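You operate a simulated robot arm through the tools that you are given. There is no shell and no other tool. Be economical: measure what you need, move in short steps, check, and stop when the job is done.

The job below is to be done with a simulated two-armed robot. You get a single attempt, and the scene is never put back.

## Task
Open the red clamp, lay the header spool in the green blocks and clamp it.
Fine: carry it in both hands; clamp shut, clamp thumbscrew tight. Where these are worked on the way, their far stop is far enough and under half their travel is too little: red clamp.

Only the result counts: the job must be done as asked and must still hold three seconds after the hand-in. Knocking over, shifting, dropping, spilling or breaking anything else fails it.

## Robot
Two 7-joint arms with two-finger parallel grippers on one trunk, on a base that drives. Base frame: it is fixed to the floor where the robot stands at the start and does not move with it; the origin is under the middle of the robot, x ahead of it, y to its left, z up. Units: m, degrees, N and s.
The left shoulder is at the start at [0.06, 0.143, 0.881], the right one opposite. With the tool pointing down near the work surface each hand reaches from about 0.3 to 0.72 m from the robot's upright axis, wherever it stands, measured 20 degrees to its own side. Places, roughly: clamp thumbscrew [0.9, 0, 0.9]; green blocks [1, 0.1, 0.8]; red clamp [1, 0, 0.9]. Payload 1.57 kg a hand.
The TCP of each hand is the grasp point between the finger pads, 0.03 m short of the fingertips. In the tool frame z runs along the fingers and y along their closing line. The gripper opens to 0.11 m. The fingers are 0.024 m wide and 0.012 m thick; the gripper's body (0.048 by 0.112 m) begins 0.078 m behind the TCP.
Orientation is that of the tool frame in the base frame, as a unit quaternion [x, y, z, w]. With the fingers straight down and closing along the base's y, the tool's x points along the base's -x, its y along +y and its z along -z.

## Interface
- The arms move only by the tool play_rows. It takes "left_deltas", "right_deltas" or both (then of equal length, played together; a hand with none holds still); each is a list of rows, each a list of 7 numbers: the shift along the tool's x, y, z in m, then the turn, a rotation vector about the tool's x, y, z in degrees, then the closure in counts, from 0 (fully open) to 255 (shut). In form: [[tx, ty, tz, wx, wy, wz, grip], ...]. A call has 1 to 8 rows; each row is the pose to reach, as a shift and turn from the pose commanded when the call began, along the tool's axes at that moment. Each row takes 0.2 s and may step no farther than 0.05 m and 8.6 degrees from the row before; otherwise, or with a gripper value out of range, the whole call is refused. A pose out of reach is approached as far as the arm can. The call stops where the force on the tool passes 50 N (or 10 N more than at its start, if that is more) or the arm is blocked; 0.2 s more then pass. The fingers move at their own pace (about 0.045 m/s each) and stop on an object; they squeeze with about 25 N. The grip force told is the motor's: it shows also when the fingers shut on nothing. Time passes only in rows, and 0.2 s behind the last, so rows that repeat a pose let the fingers close. The reply holds the time, the measured pose of the TCP, the force on the tool along the base axes, the opening and the grip force, in the units named above and with some noise, with the torque about the TCP (base axes, N m) and any sound that the robot's microphone picked up.
- Cameras (640 x 400 px; columns grow to the right, rows downward): "scene" is now at [0.0593, 0.019, 1.5188]; the picture's right is [0.20, -0.98, 0.00], its down [-0.49, -0.10, -0.87] and it looks along [0.85, 0.17, -0.50] (base axes); focal length 296 px, centre (320, 200). "left" rides on the left gripper at [0.07, -0.016, -0.141] in its tool frame; the picture's right is [0.23, 0.97, 0.00], its down [-0.86, 0.20, -0.48] and it looks along [-0.47, 0.11, 0.88] (tool axes); focal length 222 px, centre (320, 200). "right" rides on the right gripper at [0.07, 0.016, -0.141] in its tool frame; the picture's right is [-0.23, 0.97, 0.00], its down [-0.86, -0.20, -0.48] and it looks along [-0.47, -0.11, 0.88] (tool axes); focal length 222 px, centre (320, 200). There is no depth. A picture from a camera that has moved, and an enlarged one, comes with that camera's place and axes in the base frame and with its lens.
- grab_frame(camera): a new picture of that camera. It takes no simulated time.
- move_column(by): slides the trunk up (or, below 0, down) by that many m; the arms and the scene camera ride with it, the base frame stays. It gives what a move gives, with no picture.
- steer(legs): drives the robot by 1 to 6 legs, each [ahead, left, turn to the left] in m, m and degrees, along the robot's own axes; the way and the turn of a leg run together, so that a leg with both is an arc; at most 1.5 m and 180 degrees a leg. The arms and the cameras ride along, it lands a little off, and it stops where it bumps. It gives what a move gives.
- pan_tilt(pan, tilt): turns the head with the scene camera to pan (to the left, within 86 degrees either way) and tilt (down, from -29 to 69), counted from straight ahead of the robot. It gives what a move gives.
- zoom(camera, box): a new picture of the part [left, top, right, bottom] of that camera's present view, enlarged. It takes no simulated time.
- sign_off(): hands the job in; it is judged then, once.

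Work in short steps. Places have to be worked out from the pictures, the camera data and where the tool is seen: move nearer, look again, correct. Check each grasp and each placing, and mend what went wrong. You have 120 turns and 88 pictures in all, those below and enlarged ones among them. Open the grippers and draw the arms clear of the work before you hand the job in, unless the task says otherwise; then end with one line.

The tools are called by a JSON object that holds its "op" and its "data". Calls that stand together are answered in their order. play_rows: Moves the arms, as the interface text tells. Its arguments: {"type":"object","properties":{"left_deltas":{"type":"array"},"right_deltas":{"type":"array"}},"required":[]} The other tools are called the same way: move_column (by) slides the trunk up or down; steer (legs) drives the base; pan_tilt (pan, tilt) turns the head that bears the scene camera; grab_frame (camera) takes a picture; zoom (camera, box) takes an enlarged picture of a part of a camera's view; sign_off () hands the job in.

At the start:

```text
time: 0.0
left_tool_pos: [0.497, 0.2691, 1.0006]
left_ee_rot: [0.0, 1.0, 0.001, -0.001]
left_contact_force: [-1.0, -0.1, 0.1]
left_moment: [-0.02, 0.04, 0.03]
left_gripper_width: 0.11
left_gripper_force: 0.0
right_tool_pos: [0.5826, -0.2612, 1.0004]
right_ee_rot: [0.0, 1.0, 0.0, 0.0]
right_contact_force: [0.1, 0.0, -0.2]
right_moment: [-0.01, -0.02, 0.0]
right_gripper_width: 0.11
right_gripper_force: 0.0
trunk travel left (down, up): [-0.479, 0.111]
robot x, y, heading: [-0.0006, 0.0006, -0.1]
head pan, tilt: [11.5, 30.0]
```

scene: 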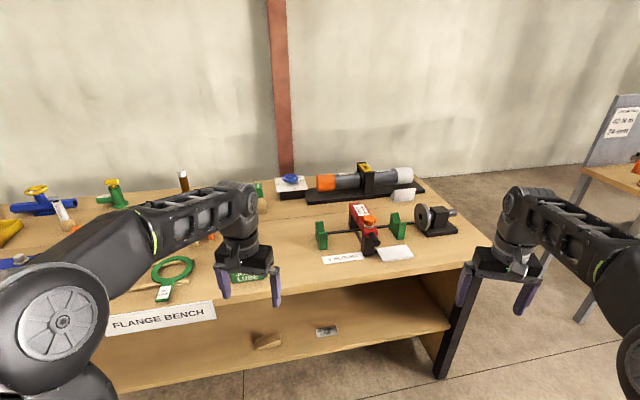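
right: 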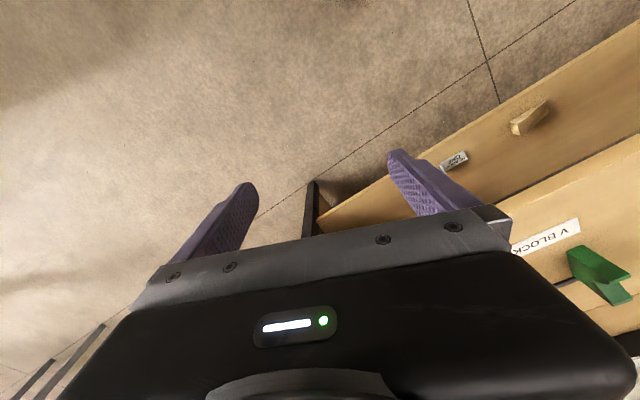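
left: 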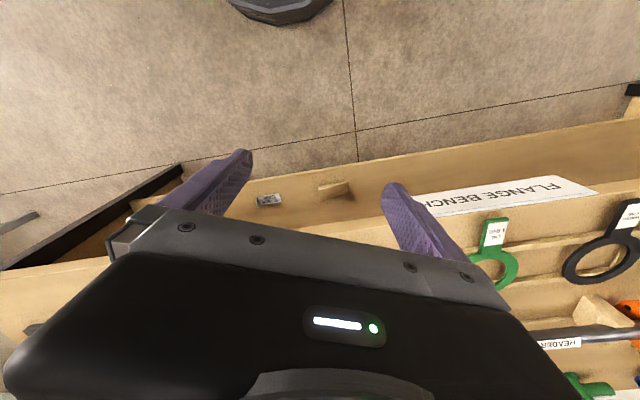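

The scene shows the bench with the green V blocks and a red clamp; the left camera shows a rod labelled "HEADER". I zoom on both areas.

{"op": "zoom", "data": {"camera": "scene", "box": [260, 150, 480, 288]}}

{"op": "zoom", "data": {"camera": "scene", "box": [0, 150, 280, 325]}}

```text
2.90 times, centred on (370, 219) of scene
camera zoom: at [0.0593, 0.019, 1.5188], right [0.2, -0.98, 0.0], down [-0.49, -0.1, -0.87], along [0.85, 0.17, -0.5], focal length 858 px, centre (175, 145)
```

zoom: 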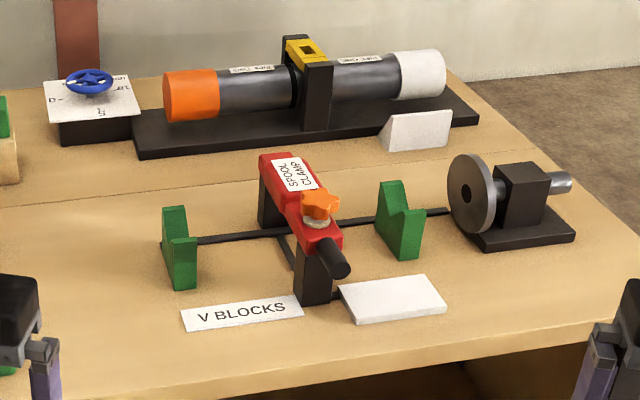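

```text
2.29 times, centred on (140, 238) of scene
camera zoom: at [0.0593, 0.019, 1.5188], right [0.2, -0.98, 0.0], down [-0.49, -0.1, -0.87], along [0.85, 0.17, -0.5], focal length 676 px, centre (731, 114)
```

zoom: 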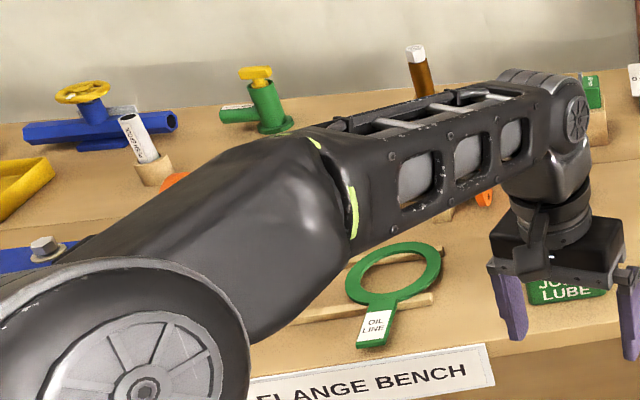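

The header spool is hidden behind the left arm, around y≈0.8–1.0. I drive left along the bench to look, with the head straight ahead and tilted down.

{"op": "steer", "data": {"legs": [[0, 0.6, 0]]}}

{"op": "pan_tilt", "data": {"pan": 0, "tilt": 35}}

{"op": "grab_frame", "data": {"camera": "scene"}}

{"op": "grab_frame", "data": {"camera": "left"}}

```text
time: 3.5
left_tool_pos: [0.4895, 0.8917, 0.9995]
left_ee_rot: [-0.006, 1.0, -0.001, 0.0]
left_contact_force: [-0.4, -0.6, -0.1]
left_moment: [0.01, 0.05, 0.0]
left_gripper_width: 0.1097
left_gripper_force: 0.0
right_tool_pos: [0.583, 0.3621, 0.9997]
right_ee_rot: [-0.006, 1.0, -0.001, -0.001]
right_contact_force: [0.1, -0.1, 0.1]
right_moment: [0.01, -0.02, 0.02]
right_gripper_width: 0.1101
right_gripper_force: 0.0
trunk travel left (down, up): [-0.479, 0.111]
robot x, y, heading: [-0.0043, 0.6123, 0.7]
head pan, tilt: [11.5, 30.0]
```

```text
time: 4.2
left_tool_pos: [0.489, 0.8909, 0.9997]
left_ee_rot: [-0.006, 1.0, 0.0, 0.001]
left_contact_force: [-0.1, 0.1, -0.1]
left_moment: [0.0, 0.02, 0.02]
left_gripper_width: 0.1102
left_gripper_force: 0.1
right_tool_pos: [0.5811, 0.3619, 1.0006]
right_ee_rot: [-0.006, 1.0, 0.0, 0.0]
right_contact_force: [-0.5, 0.6, 0.2]
right_moment: [0.02, -0.01, -0.02]
right_gripper_width: 0.1101
right_gripper_force: 0.1
trunk travel left (down, up): [-0.479, 0.111]
robot x, y, heading: [-0.0024, 0.6134, 0.7]
head pan, tilt: [0.0, 35.0]
```

```text
82 pictures are left
camera scene: at [0.055, 0.6175, 1.511], right [0.01, -1.0, 0.0], down [-0.57, -0.01, -0.82], along [0.82, 0.01, -0.57], focal length 296 px, centre (320, 200)
```

scene: 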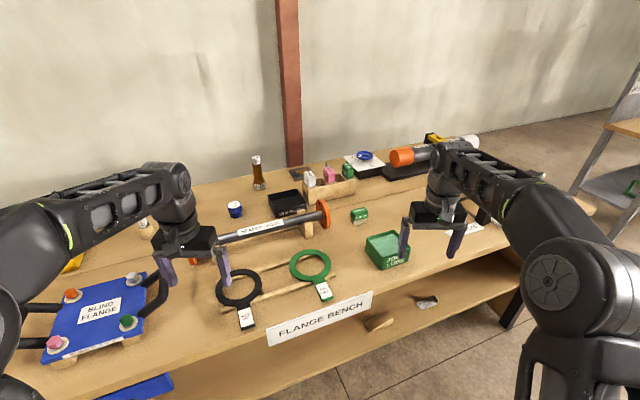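

```text
81 pictures are left
camera left: at [0.4197, 0.8732, 1.1399], right [-0.24, 0.97, 0.0], down [0.85, 0.21, 0.48], along [0.46, 0.11, -0.88], focal length 222 px, centre (320, 200)
```

left: 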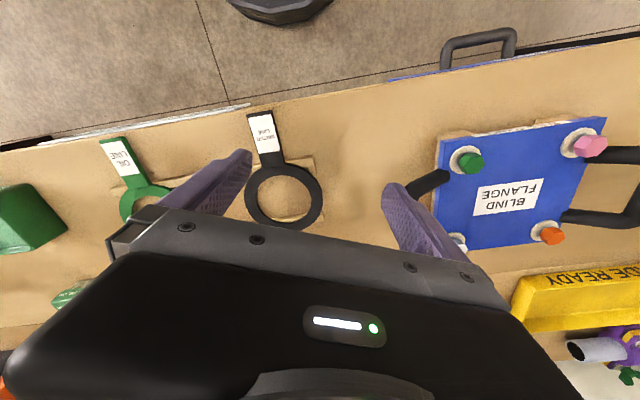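

The spool (grey rod with orange flanges) is visible. I zoom in for detail.

{"op": "zoom", "data": {"camera": "scene", "box": [170, 170, 350, 282]}}

```text
3.56 times, centred on (260, 226) of scene
camera zoom: at [0.055, 0.6175, 1.511], right [0.01, -1.0, 0.0], down [-0.57, -0.01, -0.82], along [0.82, 0.01, -0.57], focal length 1052 px, centre (533, 108)
```

zoom: 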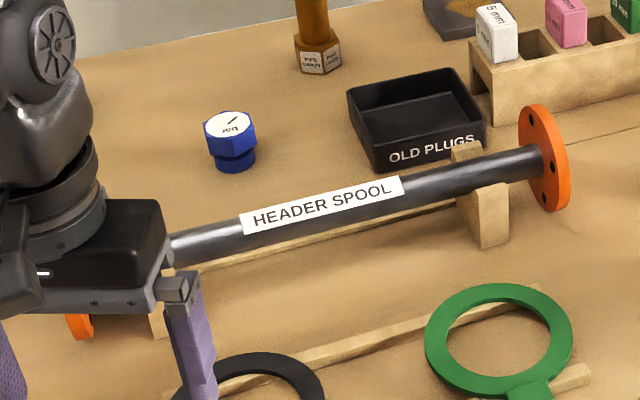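

The spool lies skewed by about 28° on wooden cradles, between about (0.89, 0.62) and (0.68, 1.0). I look down to see how close the base may get to the bench.

{"op": "pan_tilt", "data": {"pan": 0, "tilt": 69}}

{"op": "grab_frame", "data": {"camera": "scene"}}

```text
time: 5.2
left_tool_pos: [0.4893, 0.8908, 0.9997]
left_ee_rot: [-0.005, 1.0, 0.0, 0.0]
left_contact_force: [0.8, 0.9, -0.5]
left_moment: [-0.02, 0.01, 0.0]
left_gripper_width: 0.11
left_gripper_force: 0.1
right_tool_pos: [0.5823, 0.362, 0.9994]
right_ee_rot: [-0.006, 1.0, 0.0, 0.0]
right_contact_force: [0.4, -0.3, -0.8]
right_moment: [-0.01, 0.02, -0.02]
right_gripper_width: 0.1102
right_gripper_force: 0.0
trunk travel left (down, up): [-0.479, 0.111]
robot x, y, heading: [-0.0036, 0.6144, 0.6]
head pan, tilt: [0.0, 68.8]
```

```text
79 pictures are left
camera scene: at [0.0229, 0.617, 1.4674], right [0.01, -1.0, 0.0], down [-0.93, -0.01, -0.36], along [0.36, 0.0, -0.93], focal length 296 px, centre (320, 200)
```

scene: 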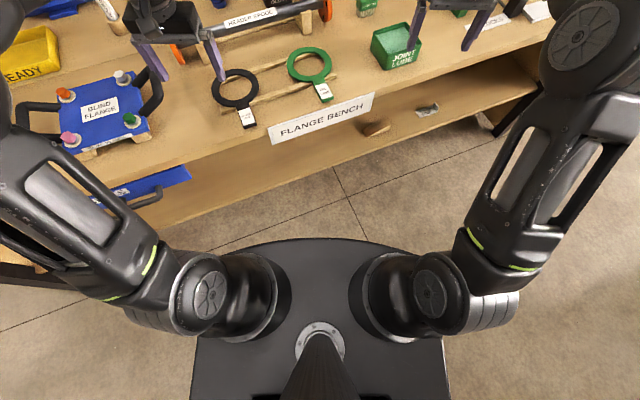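

The whole bench is skewed by about 22° to my base frame (edge line 0.927x+0.375y≈0.735). I raise the trunk for clearance, turn to face the bench squarely and drive to the clamp.

{"op": "move_column", "data": {"by": 0.1}}

{"op": "steer", "data": {"legs": [[0, 0, 21.5], [0, -0.9, 0]]}}

{"op": "pan_tilt", "data": {"pan": 0, "tilt": 45}}

{"op": "grab_frame", "data": {"camera": "scene"}}

```text
time: 6.5
left_tool_pos: [0.4899, 0.8916, 1.0996]
left_ee_rot: [-0.005, 1.0, 0.0, 0.0]
left_contact_force: [-0.1, -0.8, 0.3]
left_moment: [-0.01, 0.0, 0.02]
left_gripper_width: 0.1099
left_gripper_force: 0.0
right_tool_pos: [0.5832, 0.3614, 1.1]
right_ee_rot: [-0.005, 1.0, 0.0, 0.001]
right_contact_force: [0.8, -0.7, -0.6]
right_moment: [0.03, -0.01, 0.0]
right_gripper_width: 0.1101
right_gripper_force: 0.1
trunk travel left (down, up): [-0.579, 0.011]
robot x, y, heading: [0.0002, 0.6164, 0.7]
head pan, tilt: [0.0, 68.8]
```

```text
time: 12.3
left_tool_pos: [0.6894, 0.2292, 1.0997]
left_ee_rot: [-0.191, 0.982, 0.001, 0.0]
left_contact_force: [1.3, -1.0, -0.9]
left_moment: [0.02, -0.03, -0.03]
left_gripper_width: 0.11
left_gripper_force: 0.0
right_tool_pos: [0.969, -0.2295, 1.0993]
right_ee_rot: [-0.19, 0.982, 0.0, -0.001]
right_contact_force: [0.0, -1.4, 0.8]
right_moment: [0.0, 0.02, 0.01]
right_gripper_width: 0.1097
right_gripper_force: 0.2
trunk travel left (down, up): [-0.579, 0.011]
robot x, y, heading: [0.3283, -0.2078, 22.1]
head pan, tilt: [0.0, 68.8]
```

```text
time: 13.2
left_tool_pos: [0.6903, 0.2301, 1.1003]
left_ee_rot: [-0.19, 0.982, 0.0, 0.0]
left_contact_force: [-0.2, 0.1, -0.4]
left_moment: [-0.05, 0.0, 0.03]
left_gripper_width: 0.11
left_gripper_force: 0.1
right_tool_pos: [0.9677, -0.2287, 1.099]
right_ee_rot: [-0.191, 0.982, 0.001, 0.001]
right_contact_force: [0.3, -0.5, -0.8]
right_moment: [0.03, 0.0, 0.0]
right_gripper_width: 0.11
right_gripper_force: 0.1
trunk travel left (down, up): [-0.579, 0.011]
robot x, y, heading: [0.3275, -0.2078, 22.0]
head pan, tilt: [0.0, 45.0]
```

```text
78 pictures are left
camera scene: at [0.3785, -0.1859, 1.5961], right [0.38, -0.93, 0.0], down [-0.66, -0.27, -0.71], along [0.65, 0.27, -0.71], focal length 296 px, centre (320, 200)
```

scene: 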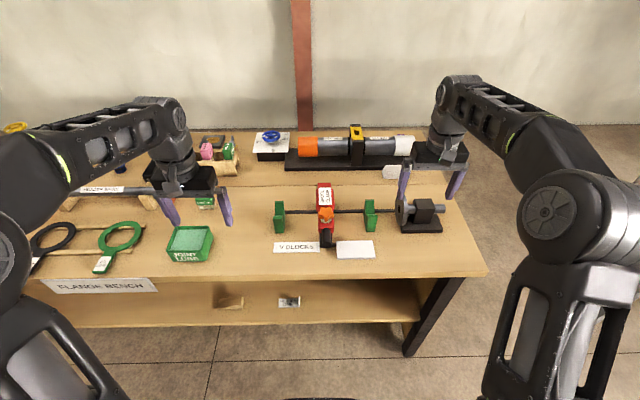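

The bench is now square to me with the clamp straight ahead. I move 0.13 m nearer and zoom on the clamp.

{"op": "steer", "data": {"legs": [[0.13, 0, 0]]}}

{"op": "zoom", "data": {"camera": "scene", "box": [240, 150, 460, 288]}}

{"op": "grab_frame", "data": {"camera": "right"}}

{"op": "grab_frame", "data": {"camera": "left"}}

```text
time: 14.5
left_tool_pos: [0.8104, 0.2804, 1.0991]
left_ee_rot: [-0.192, 0.981, -0.001, -0.001]
left_contact_force: [1.3, 0.3, -0.6]
left_moment: [-0.02, 0.05, -0.02]
left_gripper_width: 0.1101
left_gripper_force: 0.0
right_tool_pos: [1.0902, -0.1782, 1.0993]
right_ee_rot: [-0.191, 0.982, 0.0, -0.001]
right_contact_force: [-0.4, -0.7, 0.0]
right_moment: [-0.04, 0.02, -0.03]
right_gripper_width: 0.1101
right_gripper_force: 0.1
trunk travel left (down, up): [-0.579, 0.011]
robot x, y, heading: [0.455, -0.1552, 22.1]
head pan, tilt: [0.0, 45.0]
```

```text
2.90 times, centred on (350, 219) of scene
camera zoom: at [0.5007, -0.1361, 1.5961], right [0.38, -0.93, 0.0], down [-0.66, -0.27, -0.71], along [0.65, 0.27, -0.71], focal length 858 px, centre (233, 145)
```

zoom: 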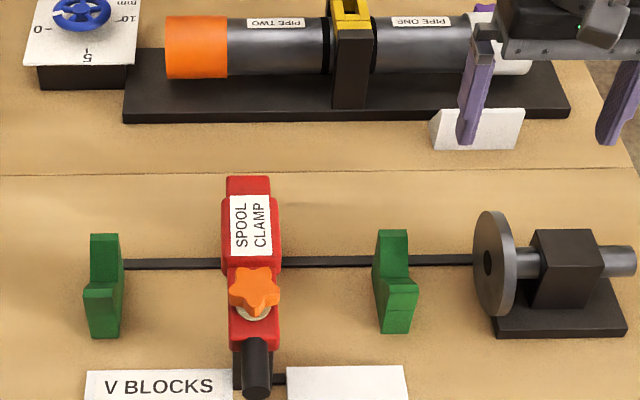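

```text
76 pictures are left
camera right: at [1.0196, -0.1907, 1.2403], right [-0.16, 0.99, 0.0], down [0.87, 0.14, 0.48], along [0.47, 0.07, -0.88], focal length 222 px, centre (320, 200)
```

right: 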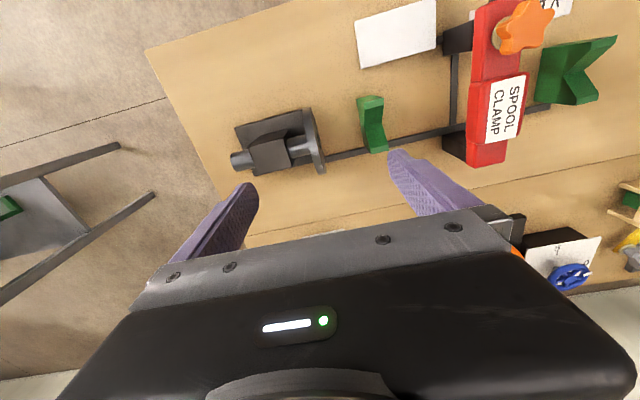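

```text
75 pictures are left
camera left: at [0.7521, 0.2378, 1.2393], right [-0.58, 0.82, 0.0], down [0.72, 0.51, 0.48], along [0.39, 0.28, -0.88], focal length 222 px, centre (320, 200)
```

left: 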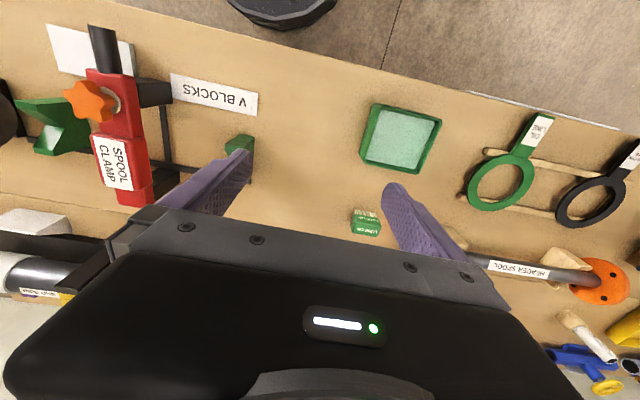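

I zoom further on the clamp from both the left and right wrist cameras to understand hinge, handle and screw.

{"op": "zoom", "data": {"camera": "left", "box": [0, 0, 240, 150]}}

{"op": "zoom", "data": {"camera": "scene", "box": [290, 200, 370, 290]}}

```text
2.67 times, centred on (120, 75) of left
camera zoom: at [0.7521, 0.2378, 1.2393], right [-0.58, 0.82, 0.0], down [0.72, 0.51, 0.48], along [0.39, 0.28, -0.88], focal length 592 px, centre (853, 533)
```

zoom: 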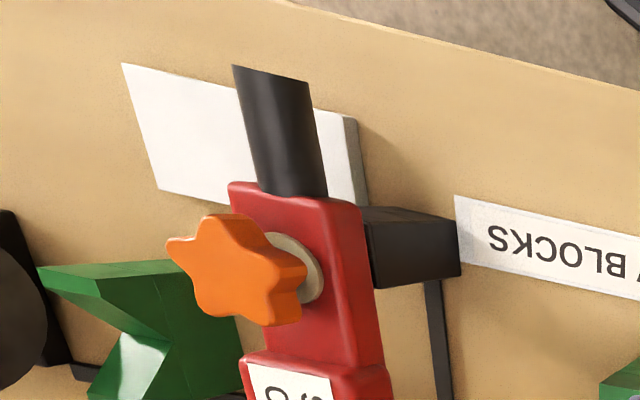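

```text
4.44 times, centred on (330, 245) of scene
camera zoom: at [0.5007, -0.1361, 1.5961], right [0.38, -0.93, 0.0], down [-0.66, -0.27, -0.71], along [0.65, 0.27, -0.71], focal length 1315 px, centre (276, 0)
```

zoom: 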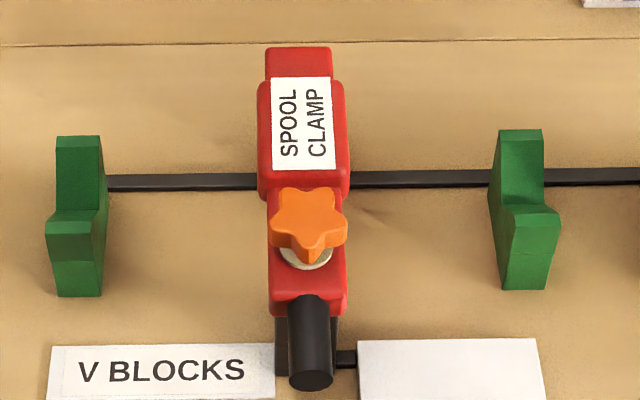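

The clamp arm hinges at the rear, with a black handle at the front and the screw knob on top. I shift left 0.13 m so the handle lies in the right hand's zone, then bring that hand to a 45° forward-pitched pre-grasp in front of the handle.

{"op": "steer", "data": {"legs": [[0, 0.13, 0]]}}

{"op": "play_rows", "data": {"right_deltas": [[0.028, 0.013, 0.009, 0, -5.6, 0, 0], [0.056, 0.026, 0.018, 0, -11.2, 0, 0], [0.084, 0.04, 0.027, 0, -16.8, 0, 0], [0.112, 0.053, 0.037, 0, -22.4, 0, 0], [0.14, 0.066, 0.046, 0, -28, 0, 0], [0.168, 0.08, 0.055, 0, -33.6, 0, 0], [0.196, 0.093, 0.064, 0, -39.2, 0, 0], [0.224, 0.106, 0.074, 0, -45, 0, 0]]}}

{"op": "grab_frame", "data": {"camera": "right"}}

{"op": "zoom", "data": {"camera": "scene", "box": [260, 160, 480, 298]}}

```text
time: 15.8
left_tool_pos: [0.7598, 0.4013, 1.0992]
left_ee_rot: [-0.192, 0.981, 0.0, 0.0]
left_contact_force: [-0.7, 0.8, -0.3]
left_moment: [-0.04, 0.0, -0.02]
left_gripper_width: 0.1099
left_gripper_force: 0.1
right_tool_pos: [1.0392, -0.0566, 1.0991]
right_ee_rot: [-0.192, 0.981, -0.001, -0.001]
right_contact_force: [-0.1, 0.3, 0.3]
right_moment: [-0.02, -0.02, -0.01]
right_gripper_width: 0.1099
right_gripper_force: 0.1
trunk travel left (down, up): [-0.579, 0.011]
robot x, y, heading: [0.4026, -0.0367, 21.9]
head pan, tilt: [0.0, 45.0]
```

```text
time: 17.6
left_tool_pos: [0.7598, 0.4008, 1.0992]
left_ee_rot: [-0.191, 0.981, -0.001, 0.0]
left_contact_force: [0.7, 0.6, -0.3]
left_moment: [-0.02, 0.01, 0.01]
left_gripper_width: 0.1099
left_gripper_force: 0.1
right_tool_pos: [0.8628, 0.0161, 1.0731]
right_ee_rot: [-0.177, 0.907, 0.073, 0.374]
right_contact_force: [-0.1, 0.8, 0.0]
right_moment: [-0.01, 0.01, -0.05]
right_gripper_width: 0.1102
right_gripper_force: 0.1
right hand out of reach, approached as far as the arm can: row 6, 7, 8
trunk travel left (down, up): [-0.579, 0.011]
robot x, y, heading: [0.4025, -0.0336, 22.3]
head pan, tilt: [0.0, 45.0]
```

```text
72 pictures are left
camera right: at [0.7185, -0.0255, 1.1239], right [-0.22, 0.96, 0.16], down [0.32, -0.08, 0.94], along [0.92, 0.26, -0.29], focal length 222 px, centre (320, 200)
```

right: 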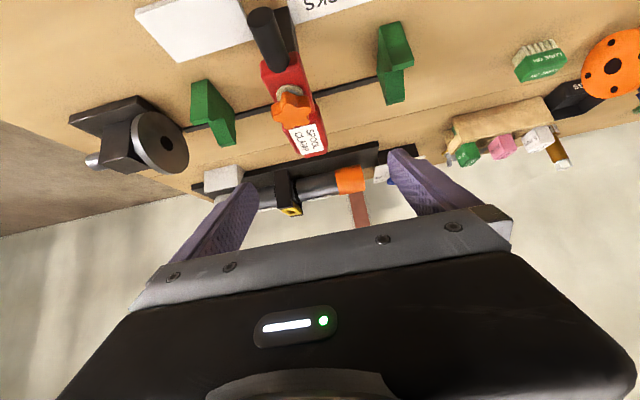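

```text
2.90 times, centred on (370, 229) of scene
camera zoom: at [0.4493, -0.0146, 1.5962], right [0.38, -0.93, 0.0], down [-0.66, -0.27, -0.71], along [0.66, 0.27, -0.71], focal length 858 px, centre (175, 116)
```

zoom: 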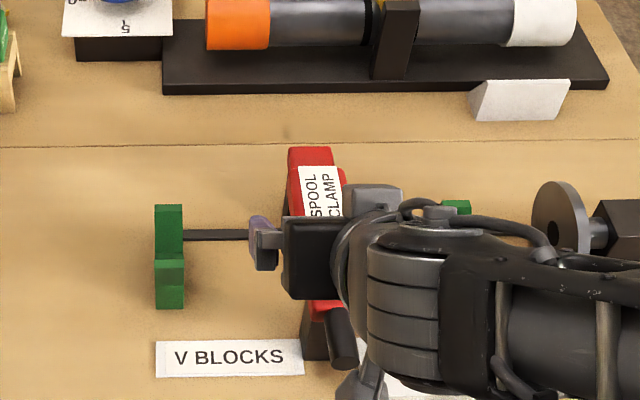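

The arm is too folded here (out of reach). I back the base up 0.12 m, which carries the hand straight back, and look again.

{"op": "steer", "data": {"legs": [[-0.12, 0, 0]]}}

{"op": "grab_frame", "data": {"camera": "right"}}

{"op": "zoom", "data": {"camera": "scene", "box": [260, 160, 480, 298]}}

```text
time: 18.8
left_tool_pos: [0.6489, 0.3551, 1.1014]
left_ee_rot: [-0.192, 0.981, 0.0, 0.0]
left_contact_force: [-1.4, -1.3, -0.1]
left_moment: [0.02, -0.01, 0.02]
left_gripper_width: 0.11
left_gripper_force: 0.0
right_tool_pos: [0.7521, -0.0295, 1.0731]
right_ee_rot: [-0.177, 0.907, 0.072, 0.375]
right_contact_force: [-0.2, -0.3, -0.1]
right_moment: [0.0, 0.0, 0.0]
right_gripper_width: 0.1102
right_gripper_force: 0.0
trunk travel left (down, up): [-0.579, 0.011]
robot x, y, heading: [0.29, -0.0784, 22.1]
head pan, tilt: [0.0, 45.0]
```

```text
70 pictures are left
camera right: at [0.607, -0.0711, 1.1244], right [-0.22, 0.96, 0.16], down [0.32, -0.08, 0.94], along [0.92, 0.26, -0.29], focal length 222 px, centre (320, 200)
```

right: 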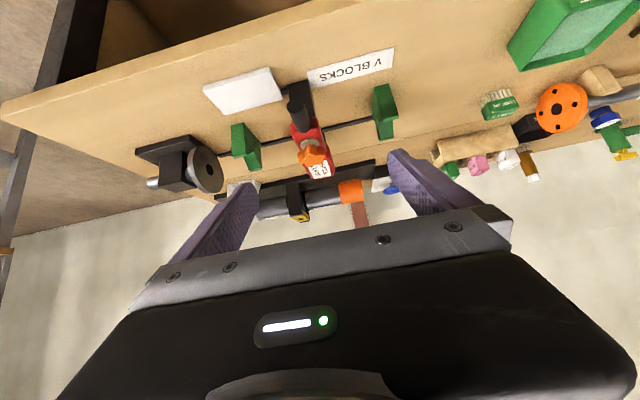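

```text
2.90 times, centred on (370, 229) of scene
camera zoom: at [0.337, -0.0609, 1.5963], right [0.38, -0.93, 0.0], down [-0.65, -0.27, -0.71], along [0.66, 0.27, -0.71], focal length 858 px, centre (175, 116)
```

zoom: 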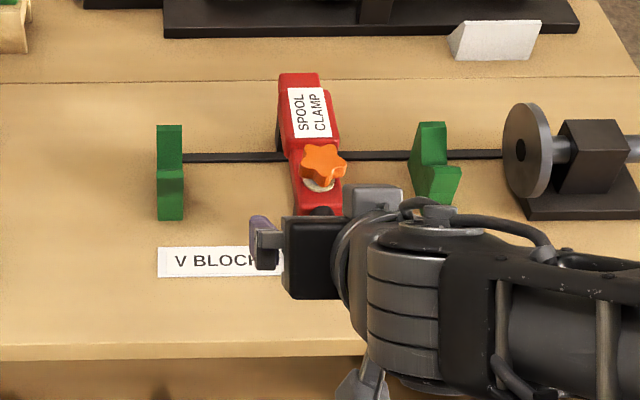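

From three views I put the handle at about n≈0.80–0.84 m along the bench normal, z≈0.90, with its axis at u≈−0.334. I move the right hand to a pre-grasp just in front of it.

{"op": "play_rows", "data": {"right_deltas": [[0.014, -0.012, 0.038, 0, 0, 0, 0], [0.0276, -0.025, 0.0757, 0, 0, 0, 0]]}}

{"op": "grab_frame", "data": {"camera": "right"}}

{"op": "zoom", "data": {"camera": "scene", "box": [280, 190, 440, 290]}}

```text
time: 19.4
left_tool_pos: [0.6498, 0.3549, 1.0991]
left_ee_rot: [-0.192, 0.981, 0.0, 0.0]
left_contact_force: [-0.2, -0.3, -0.9]
left_moment: [-0.02, -0.01, 0.03]
left_gripper_width: 0.11
left_gripper_force: 0.2
right_tool_pos: [0.7958, -0.0386, 0.9987]
right_ee_rot: [-0.177, 0.908, 0.072, 0.373]
right_contact_force: [-0.3, 1.2, -0.3]
right_moment: [0.02, 0.0, 0.05]
right_gripper_width: 0.11
right_gripper_force: 0.1
trunk travel left (down, up): [-0.579, 0.011]
robot x, y, heading: [0.2924, -0.0799, 22.1]
head pan, tilt: [0.0, 45.0]
```

```text
68 pictures are left
camera right: at [0.6515, -0.0796, 1.0501], right [-0.21, 0.96, 0.16], down [0.33, -0.08, 0.94], along [0.92, 0.25, -0.3], focal length 222 px, centre (320, 200)
```

right: 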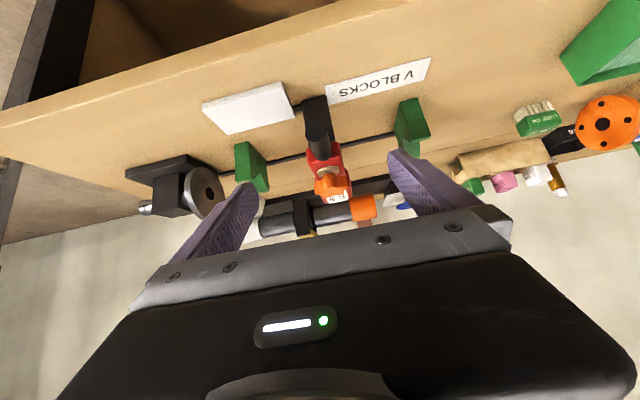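

```text
4.00 times, centred on (360, 240) of scene
camera zoom: at [0.3401, -0.06, 1.5962], right [0.38, -0.93, 0.0], down [-0.66, -0.27, -0.71], along [0.65, 0.27, -0.71], focal length 1184 px, centre (160, 40)
```

zoom: 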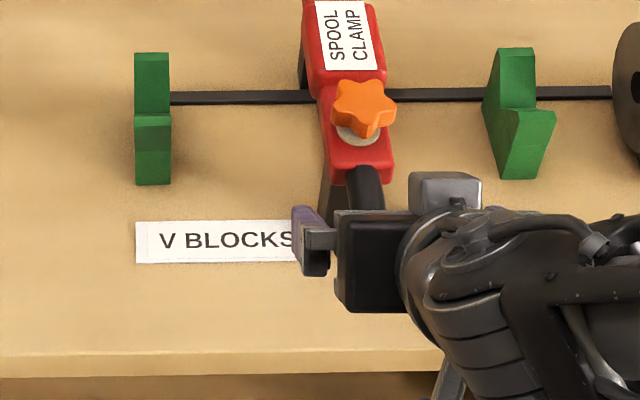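

The hand is centred on the handle laterally. I advance most of the way and check.

{"op": "play_rows", "data": {"right_deltas": [[0.003, 0, 0.03, 0, 0, 0, 0], [0.005, 0, 0.06, 0, 0, 0, 0], [0.007, 0, 0.09, 0, 0, 0, 0]]}}

{"op": "grab_frame", "data": {"camera": "right"}}

{"op": "zoom", "data": {"camera": "scene", "box": [300, 190, 420, 265]}}

```text
time: 20.2
left_tool_pos: [0.6508, 0.3556, 1.0998]
left_ee_rot: [-0.192, 0.981, 0.0, -0.002]
left_contact_force: [0.7, 0.0, -1.2]
left_moment: [0.0, 0.04, -0.01]
left_gripper_width: 0.1101
left_gripper_force: 0.1
right_tool_pos: [0.85, -0.0178, 0.9293]
right_ee_rot: [-0.177, 0.908, 0.073, 0.373]
right_contact_force: [0.5, -0.7, -0.2]
right_moment: [0.03, 0.05, 0.04]
right_gripper_width: 0.11
right_gripper_force: 0.1
trunk travel left (down, up): [-0.579, 0.011]
robot x, y, heading: [0.2873, -0.0845, 22.2]
head pan, tilt: [0.0, 45.0]
```

```text
66 pictures are left
camera right: at [0.7063, -0.0592, 0.9801], right [-0.22, 0.96, 0.16], down [0.33, -0.08, 0.94], along [0.92, 0.26, -0.3], focal length 222 px, centre (320, 200)
```

right: 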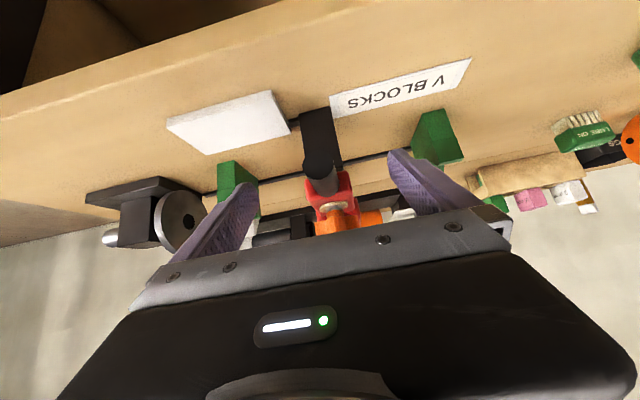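

```text
5.33 times, centred on (360, 228) of scene
camera zoom: at [0.3404, -0.06, 1.5961], right [0.38, -0.93, 0.0], down [-0.66, -0.27, -0.71], along [0.65, 0.27, -0.71], focal length 1578 px, centre (107, 53)
```

zoom: 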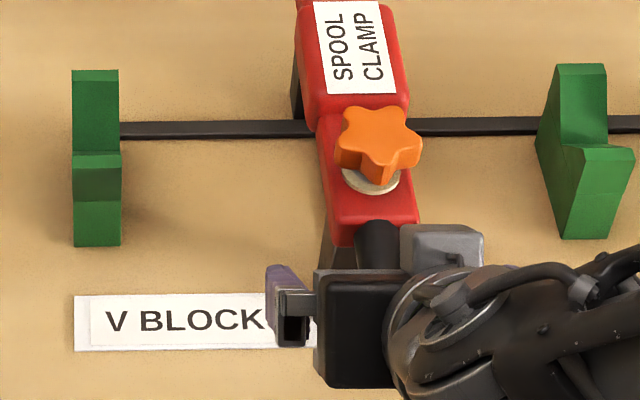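

The handle's end shows at z≈0.90, centred between the fingers. I advance the last 4 cm and close.

{"op": "play_rows", "data": {"right_deltas": [[0, 0, 0.021, 0, 0, 0, 0], [-0.001, 0, 0.042, 0, 0, 0, 0], [-0.001, 0, 0.042, 0, 0, 0, 200], [-0.001, 0, 0.042, 0, 0, 0, 255], [-0.001, 0, 0.042, 0, 0, 0, 255], [-0.001, 0, 0.042, 0, 0, 0, 255], [-0.001, 0, 0.042, 0, 0, 0, 255]]}}

{"op": "grab_frame", "data": {"camera": "right"}}

```text
time: 21.8
left_tool_pos: [0.6496, 0.356, 1.0998]
left_ee_rot: [-0.191, 0.982, 0.0, 0.0]
left_contact_force: [-0.4, 0.1, 0.7]
left_moment: [0.0, 0.0, -0.02]
left_gripper_width: 0.1102
left_gripper_force: 0.1
right_tool_pos: [0.8771, -0.006, 0.9011]
right_ee_rot: [-0.178, 0.907, 0.073, 0.374]
right_contact_force: [-1.9, 1.7, -1.5]
right_moment: [0.03, 0.03, 0.33]
right_gripper_width: 0.0265
right_gripper_force: 12.7
trunk travel left (down, up): [-0.579, 0.011]
robot x, y, heading: [0.2858, -0.0803, 22.2]
head pan, tilt: [0.0, 45.0]
```

```text
64 pictures are left
camera right: at [0.7326, -0.0475, 0.9525], right [-0.22, 0.96, 0.16], down [0.33, -0.08, 0.94], along [0.92, 0.26, -0.29], focal length 222 px, centre (320, 200)
```

right: 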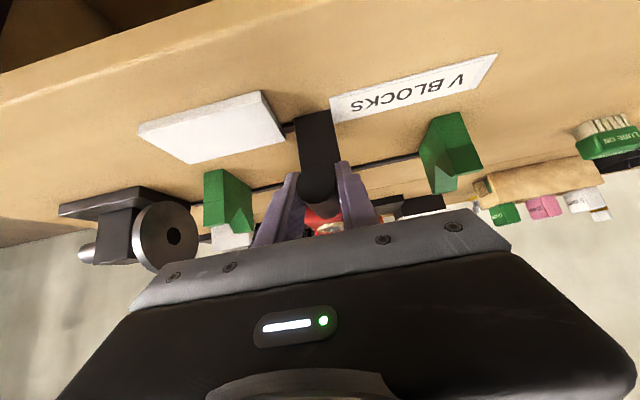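

The handle is gripped (0.0265 m wide). I try lifting along an arc of about 0.19 m radius about the rear hinge, keeping hand orientation, for the first 20°.

{"op": "play_rows", "data": {"right_deltas": [[-0.012, 0, -0.011, 0, 0, 0, 255], [-0.0254, 0, -0.0213, 0, 0, 0, 255], [-0.0395, 0, -0.03, 0, 0, 0, 255], [-0.0541, 0, -0.0378, 0, 0, 0, 255]]}}

{"op": "zoom", "data": {"camera": "scene", "box": [280, 170, 440, 270]}}

```text
time: 22.8
left_tool_pos: [0.6499, 0.3555, 1.0994]
left_ee_rot: [-0.192, 0.981, 0.0, 0.0]
left_contact_force: [0.4, -0.1, -0.2]
left_moment: [-0.01, -0.04, 0.01]
left_gripper_width: 0.1098
left_gripper_force: 0.0
right_tool_pos: [0.887, -0.0019, 0.9643]
right_ee_rot: [-0.178, 0.908, 0.073, 0.373]
right_contact_force: [-6.9, 1.9, -6.7]
right_moment: [-0.22, 1.33, 1.63]
right_gripper_width: 0.0262
right_gripper_force: 37.7
trunk travel left (down, up): [-0.579, 0.011]
robot x, y, heading: [0.2942, -0.0801, 22.1]
head pan, tilt: [0.0, 45.0]
```

```text
4.00 times, centred on (360, 220) of scene
camera zoom: at [0.3387, -0.0598, 1.5962], right [0.38, -0.93, 0.0], down [-0.66, -0.27, -0.71], along [0.66, 0.27, -0.71], focal length 1184 px, centre (160, 120)
```

zoom: 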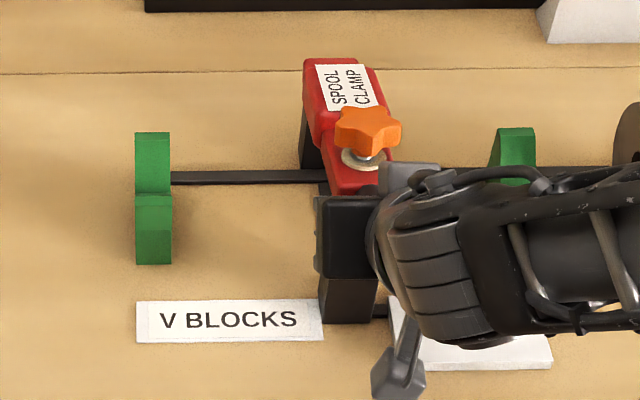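

The arm lifts freely. I continue the arc to about 70°.

{"op": "play_rows", "data": {"right_deltas": [[-0.0311, 0, -0.0113, 0, 0, 0, 255], [-0.0637, 0, -0.017, 0, 0, 0, 255], [-0.0969, 0, -0.0171, 0, 0, 0, 255], [-0.1295, 0, -0.0114, 0, 0, 0, 255], [-0.1606, 0, 0, 0, 0, 0, 255]]}}

{"op": "zoom", "data": {"camera": "scene", "box": [260, 100, 460, 250]}}

```text
time: 23.8
left_tool_pos: [0.6463, 0.3526, 1.1017]
left_ee_rot: [-0.191, 0.982, 0.0, 0.002]
left_contact_force: [-0.8, -0.8, 0.1]
left_moment: [0.03, 0.01, 0.01]
left_gripper_width: 0.11
left_gripper_force: 0.1
right_tool_pos: [0.9494, 0.0256, 1.0673]
right_ee_rot: [-0.177, 0.906, 0.073, 0.377]
right_contact_force: [-19.8, -13.3, 20.3]
right_moment: [0.88, 1.34, 1.33]
right_gripper_width: 0.0262
right_gripper_force: 36.8
trunk travel left (down, up): [-0.579, 0.011]
robot x, y, heading: [0.2901, -0.0815, 21.8]
head pan, tilt: [0.0, 45.0]
stopped in row 4 (right hand): the force on the tool passed its limit (the readings are from after the stop); the commanded pose is now the measured one
```

```text
2.67 times, centred on (360, 175) of scene
camera zoom: at [0.3329, -0.0638, 1.5967], right [0.37, -0.93, 0.0], down [-0.65, -0.26, -0.71], along [0.66, 0.27, -0.7], focal length 789 px, centre (213, 267)
```

zoom: 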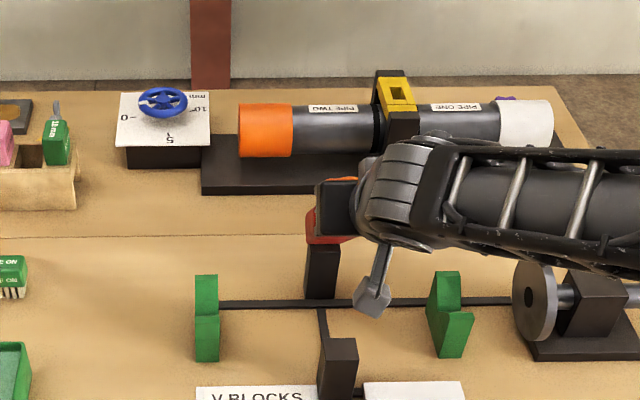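

The fitted circle gives hinge at n≈1.036, z≈0.896, radius 0.225, and the arm is now at ≈50°. I continue along the corrected arc to about 92°.

{"op": "play_rows", "data": {"right_deltas": [[-0.0214, 0, 0.003, 0, 0, 0, 255], [-0.0406, 0, 0.0072, 0, 0, 0, 255], [-0.0702, 0, 0.0175, 0, 0, 0, 255], [-0.0982, 0, 0.0317, 0, 0, 0, 255], [-0.1239, 0, 0.0497, 0, 0, 0, 255], [-0.1469, 0, 0.0711, 0, 0, 0, 255]]}}

{"op": "zoom", "data": {"camera": "scene", "box": [260, 100, 460, 250]}}

```text
time: 25.2
left_tool_pos: [0.6462, 0.357, 1.1018]
left_ee_rot: [-0.192, 0.981, -0.001, 0.001]
left_contact_force: [0.5, 0.2, 1.2]
left_moment: [0.0, -0.03, -0.01]
left_gripper_width: 0.1101
left_gripper_force: 0.0
right_tool_pos: [1.096, 0.0871, 1.1228]
right_ee_rot: [-0.178, 0.904, 0.074, 0.381]
right_contact_force: [-0.1, 11.2, 29.9]
right_moment: [0.85, -0.02, -0.22]
right_gripper_width: 0.0254
right_gripper_force: 36.5
trunk travel left (down, up): [-0.579, 0.011]
robot x, y, heading: [0.2907, -0.0833, 21.9]
head pan, tilt: [0.0, 45.0]
```

```text
2.67 times, centred on (360, 175) of scene
camera zoom: at [0.3346, -0.0589, 1.5963], right [0.38, -0.93, 0.0], down [-0.65, -0.27, -0.71], along [0.66, 0.27, -0.71], focal length 789 px, centre (213, 267)
```

zoom: 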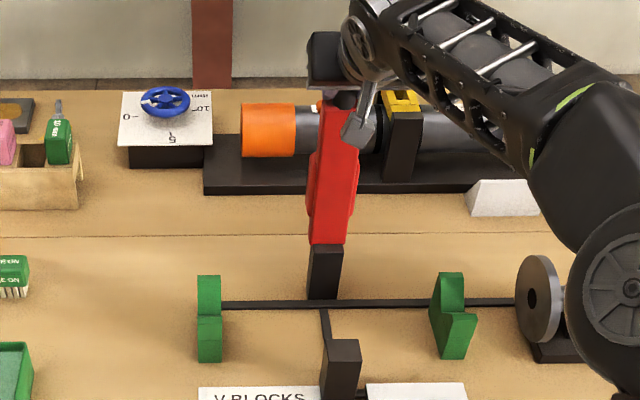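

The arm is about vertical. I push on gently toward the far stop.

{"op": "play_rows", "data": {"right_deltas": [[-0.01, 0, 0.009, 0, 0, 0, 255], [-0.0195, 0, 0.0187, 0, 0, 0, 255], [-0.0275, 0, 0.033, 0, 0, 0, 255], [-0.0346, 0, 0.0474, 0, 0, 0, 255], [-0.041, 0, 0.062, 0, 0, 0, 255], [-0.0467, 0, 0.0764, 0, 0, 0, 255]]}}

{"op": "zoom", "data": {"camera": "scene", "box": [260, 100, 460, 250]}}

```text
time: 26.6
left_tool_pos: [0.6462, 0.3536, 1.1016]
left_ee_rot: [-0.192, 0.981, 0.001, 0.001]
left_contact_force: [0.2, 0.0, 0.8]
left_moment: [0.03, 0.03, -0.02]
left_gripper_width: 0.1101
left_gripper_force: 0.1
right_tool_pos: [1.1407, 0.1063, 1.1103]
right_ee_rot: [-0.178, 0.903, 0.077, 0.383]
right_contact_force: [-23.5, -2.0, 12.9]
right_moment: [-1.15, 0.18, 0.35]
right_gripper_width: 0.0254
right_gripper_force: 37.1
right hand out of reach, approached as far as the arm can: row 4, 5, 6
trunk travel left (down, up): [-0.579, 0.011]
robot x, y, heading: [0.2904, -0.0809, 22.0]
head pan, tilt: [0.0, 45.0]
stopped in row 6 (right hand): the force on the tool passed its limit (the readings are from after the stop); the commanded pose is now the measured one
```

```text
2.67 times, centred on (360, 175) of scene
camera zoom: at [0.3336, -0.0624, 1.5961], right [0.38, -0.93, 0.0], down [-0.65, -0.26, -0.71], along [0.66, 0.27, -0.7], focal length 789 px, centre (213, 267)
```

zoom: 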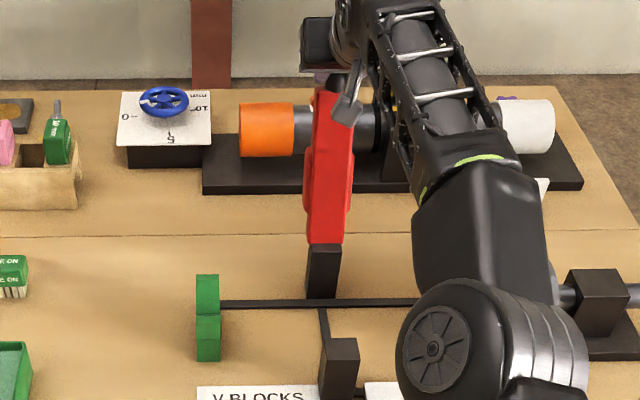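

The arm is at about 106°, past vertical. I release and withdraw along the fingers, then check that the clamp stays open.

{"op": "play_rows", "data": {"right_deltas": [[0, 0, 0, 0, 0, 0, 0], [0, 0, 0, 0, 0, 0, 0], [0, 0, 0, 0, 0, 0, 0], [0, 0, -0.04, 0, 0, 0, 0], [0, 0, -0.08, 0, 0, 0, 0], [0.02, 0, -0.12, 0, 0, 0, 0], [0.05, 0, -0.15, 0, 0, 0, 0]]}}

{"op": "grab_frame", "data": {"camera": "scene"}}

```text
time: 28.2
left_tool_pos: [0.6499, 0.3558, 1.0996]
left_ee_rot: [-0.192, 0.981, 0.0, 0.0]
left_contact_force: [1.1, 0.3, 0.7]
left_moment: [-0.01, 0.0, 0.02]
left_gripper_width: 0.1101
left_gripper_force: 0.0
right_tool_pos: [1.1092, 0.099, 1.2091]
right_ee_rot: [-0.177, 0.905, 0.076, 0.379]
right_contact_force: [-0.4, 0.1, 0.3]
right_moment: [-0.03, 0.0, -0.03]
right_gripper_width: 0.1099
right_gripper_force: 0.0
right hand out of reach, approached as far as the arm can: row 4, 5, 6, 7
trunk travel left (down, up): [-0.579, 0.011]
robot x, y, heading: [0.2938, -0.0738, 22.3]
head pan, tilt: [0.0, 45.0]
```

```text
59 pictures are left
camera scene: at [0.339, -0.0601, 1.5961], right [0.38, -0.93, 0.0], down [-0.66, -0.27, -0.71], along [0.66, 0.27, -0.71], focal length 296 px, centre (320, 200)
```

scene: 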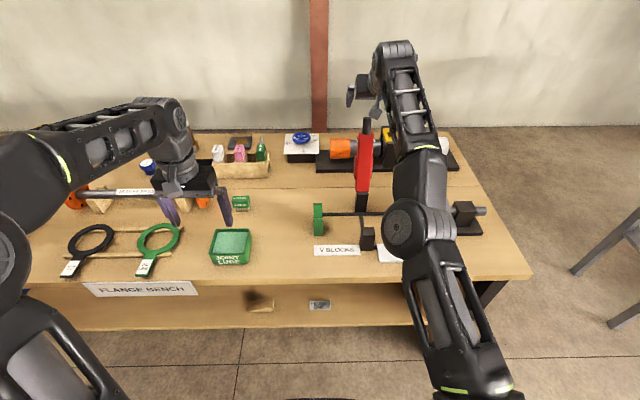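

The clamp stays open past vertical. I bring the right hand back and turn it pointing down.

{"op": "play_rows", "data": {"right_deltas": [[0.02, -0.012, -0.02, 0, 5.6, 0, 0], [0.045, -0.026, -0.042, 0, 11.2, 0, 0], [0.07, -0.04, -0.06, 0, 16.8, 0, 0], [0.095, -0.054, -0.078, 0, 22.4, 0, 0], [0.12, -0.068, -0.095, 0, 28, 0, 0], [0.147, -0.082, -0.11, 0, 33.6, 0, 0], [0.175, -0.096, -0.122, 0, 39.2, 0, 0], [0.205, -0.11, -0.134, 0, 45, 0, 0]]}}

{"op": "zoom", "data": {"camera": "scene", "box": [260, 100, 480, 270]}}

```text
time: 30.1
left_tool_pos: [0.6478, 0.3572, 1.0999]
left_ee_rot: [-0.191, 0.982, 0.0, 0.0]
left_contact_force: [-0.5, -0.5, -1.2]
left_moment: [-0.02, 0.02, -0.05]
left_gripper_width: 0.1099
left_gripper_force: 0.0
right_tool_pos: [0.9456, -0.0508, 1.1832]
right_ee_rot: [-0.21, 0.974, -0.002, 0.09]
right_contact_force: [-0.1, 0.5, 0.1]
right_moment: [0.02, -0.02, 0.02]
right_gripper_width: 0.1097
right_gripper_force: 0.1
right hand out of reach, approached as far as the arm can: row 1, 2, 7, 8
trunk travel left (down, up): [-0.579, 0.011]
robot x, y, heading: [0.2893, -0.0795, 22.0]
head pan, tilt: [0.0, 45.0]
```

```text
2.35 times, centred on (370, 185) of scene
camera zoom: at [0.3359, -0.0586, 1.5963], right [0.38, -0.93, 0.0], down [-0.65, -0.27, -0.71], along [0.66, 0.27, -0.71], focal length 696 px, centre (202, 235)
```

zoom: 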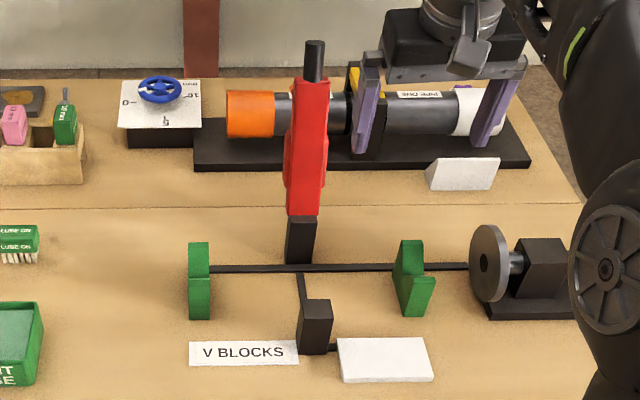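

Clear. I take a right wrist picture to measure the V blocks.

{"op": "grab_frame", "data": {"camera": "right"}}

```text
57 pictures are left
camera right: at [0.8525, -0.0693, 1.3093], right [-0.19, 0.98, 0.0], down [0.76, 0.15, 0.63], along [0.62, 0.12, -0.78], focal length 222 px, centre (320, 200)
```

right: 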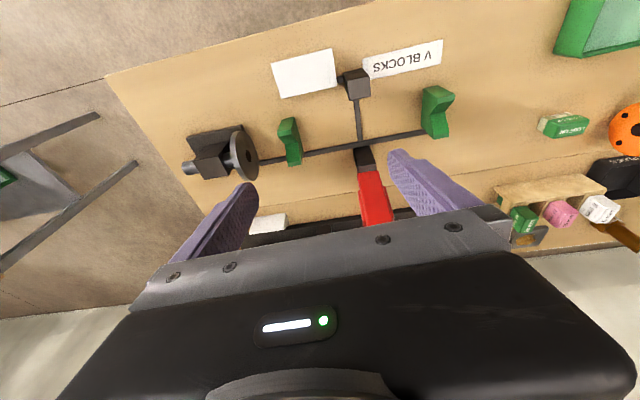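

{"op": "zoom", "data": {"camera": "right", "box": [250, 50, 480, 194]}}

{"op": "zoom", "data": {"camera": "scene", "box": [300, 170, 420, 245]}}

```text
2.78 times, centred on (365, 122) of right
camera zoom: at [0.8525, -0.0693, 1.3093], right [-0.19, 0.98, 0.0], down [0.76, 0.15, 0.63], along [0.62, 0.12, -0.78], focal length 617 px, centre (195, 417)
```

zoom: 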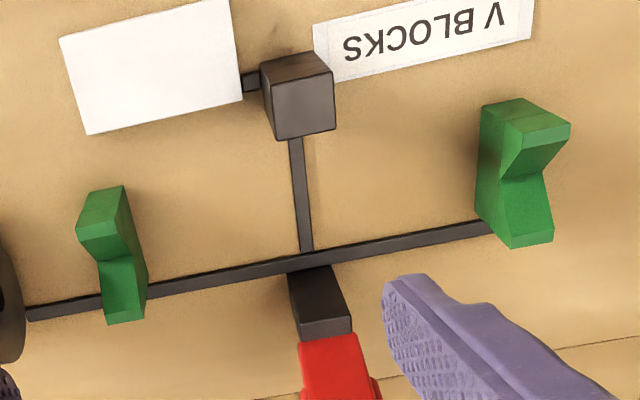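

```text
5.33 times, centred on (360, 208) of scene
camera zoom: at [0.3359, -0.0586, 1.5963], right [0.38, -0.93, 0.0], down [-0.65, -0.27, -0.71], along [0.66, 0.27, -0.71], focal length 1578 px, centre (107, 160)
```

zoom: 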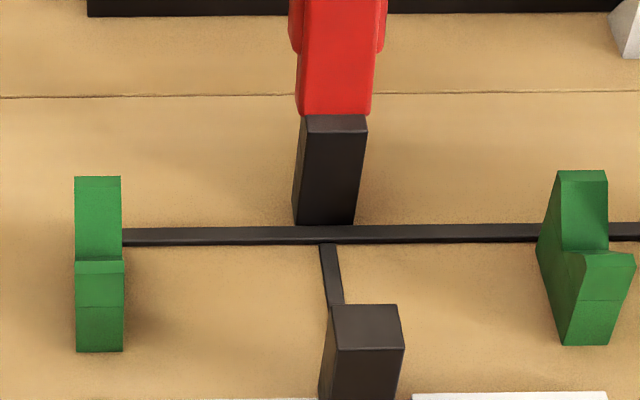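

V-block trough: axis at n≈0.955, u from −0.18 to −0.48, V bottom z≈0.85. I straighten the right hand to vertical before driving to the spool.

{"op": "play_rows", "data": {"right_deltas": [[0.02, -0.01, 0.02, 0, 3, 0.5, 0], [0.04, -0.02, 0.04, 0, 6, 1, 0], [0.055, -0.03, 0.06, 0, 8.5, 1.5, 0], [0.07, -0.035, 0.075, 0, 10.3, 2, 0]]}}

{"op": "steer", "data": {"legs": [[0, 0.63, 0]]}}

{"op": "grab_frame", "data": {"camera": "scene"}}

```text
time: 31.1
left_tool_pos: [0.6502, 0.3551, 1.1006]
left_ee_rot: [-0.192, 0.981, 0.0, 0.0]
left_contact_force: [0.0, -1.1, 0.7]
left_moment: [0.01, 0.01, 0.03]
left_gripper_width: 0.1101
left_gripper_force: 0.1
right_tool_pos: [0.9113, -0.1107, 1.0982]
right_ee_rot: [-0.191, 0.981, -0.018, 0.001]
right_contact_force: [0.1, 0.0, -0.7]
right_moment: [0.0, -0.01, -0.01]
right_gripper_width: 0.1099
right_gripper_force: 0.0
trunk travel left (down, up): [-0.579, 0.011]
robot x, y, heading: [0.2907, -0.081, 22.0]
head pan, tilt: [0.0, 45.0]
```

```text
time: 34.6
left_tool_pos: [0.4128, 0.9383, 1.0993]
left_ee_rot: [-0.192, 0.981, 0.0, 0.0]
left_contact_force: [-0.5, -0.1, 0.2]
left_moment: [-0.01, 0.04, 0.0]
left_gripper_width: 0.1099
left_gripper_force: 0.1
right_tool_pos: [0.6766, 0.4741, 1.0979]
right_ee_rot: [-0.192, 0.981, -0.019, 0.001]
right_contact_force: [0.1, 0.0, -0.6]
right_moment: [0.01, 0.0, 0.01]
right_gripper_width: 0.1098
right_gripper_force: 0.1
trunk travel left (down, up): [-0.579, 0.011]
robot x, y, heading: [0.05, 0.5021, 22.1]
head pan, tilt: [0.0, 45.0]
```

```text
54 pictures are left
camera scene: at [0.1016, 0.5234, 1.5962], right [0.38, -0.93, 0.0], down [-0.66, -0.27, -0.71], along [0.66, 0.27, -0.71], focal length 296 px, centre (320, 200)
```

scene: 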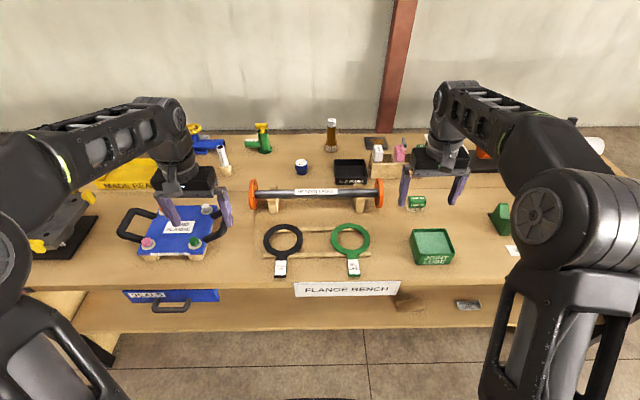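

The spool is straight ahead and parallel to me. I zoom for exact position.

{"op": "zoom", "data": {"camera": "scene", "box": [230, 140, 400, 246]}}

{"op": "zoom", "data": {"camera": "left", "box": [0, 60, 640, 400]}}

```text
3.76 times, centred on (315, 193) of scene
camera zoom: at [0.1016, 0.5234, 1.5962], right [0.38, -0.93, 0.0], down [-0.66, -0.27, -0.71], along [0.66, 0.27, -0.71], focal length 1114 px, centre (339, 226)
```

zoom: 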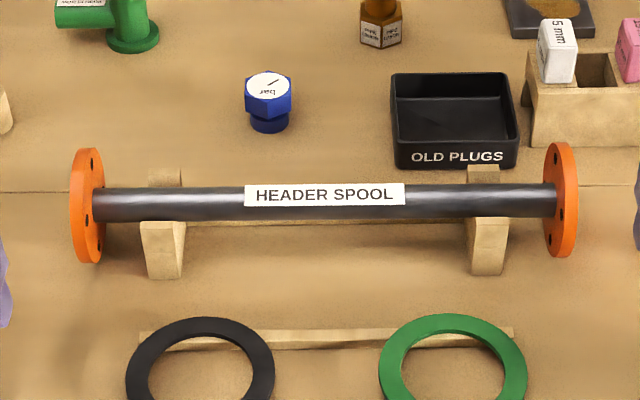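

```text
1.00 times, centred on (320, 230) of left
camera zoom: at [0.3536, 0.8973, 1.2396], right [-0.58, 0.82, 0.0], down [0.72, 0.51, 0.48], along [0.39, 0.28, -0.88], focal length 222 px, centre (320, 170)
```

zoom: 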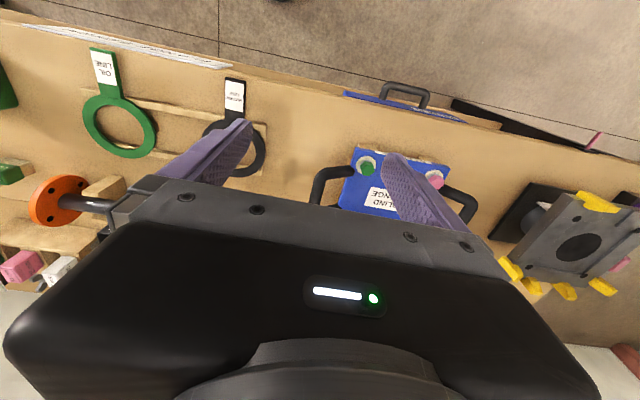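

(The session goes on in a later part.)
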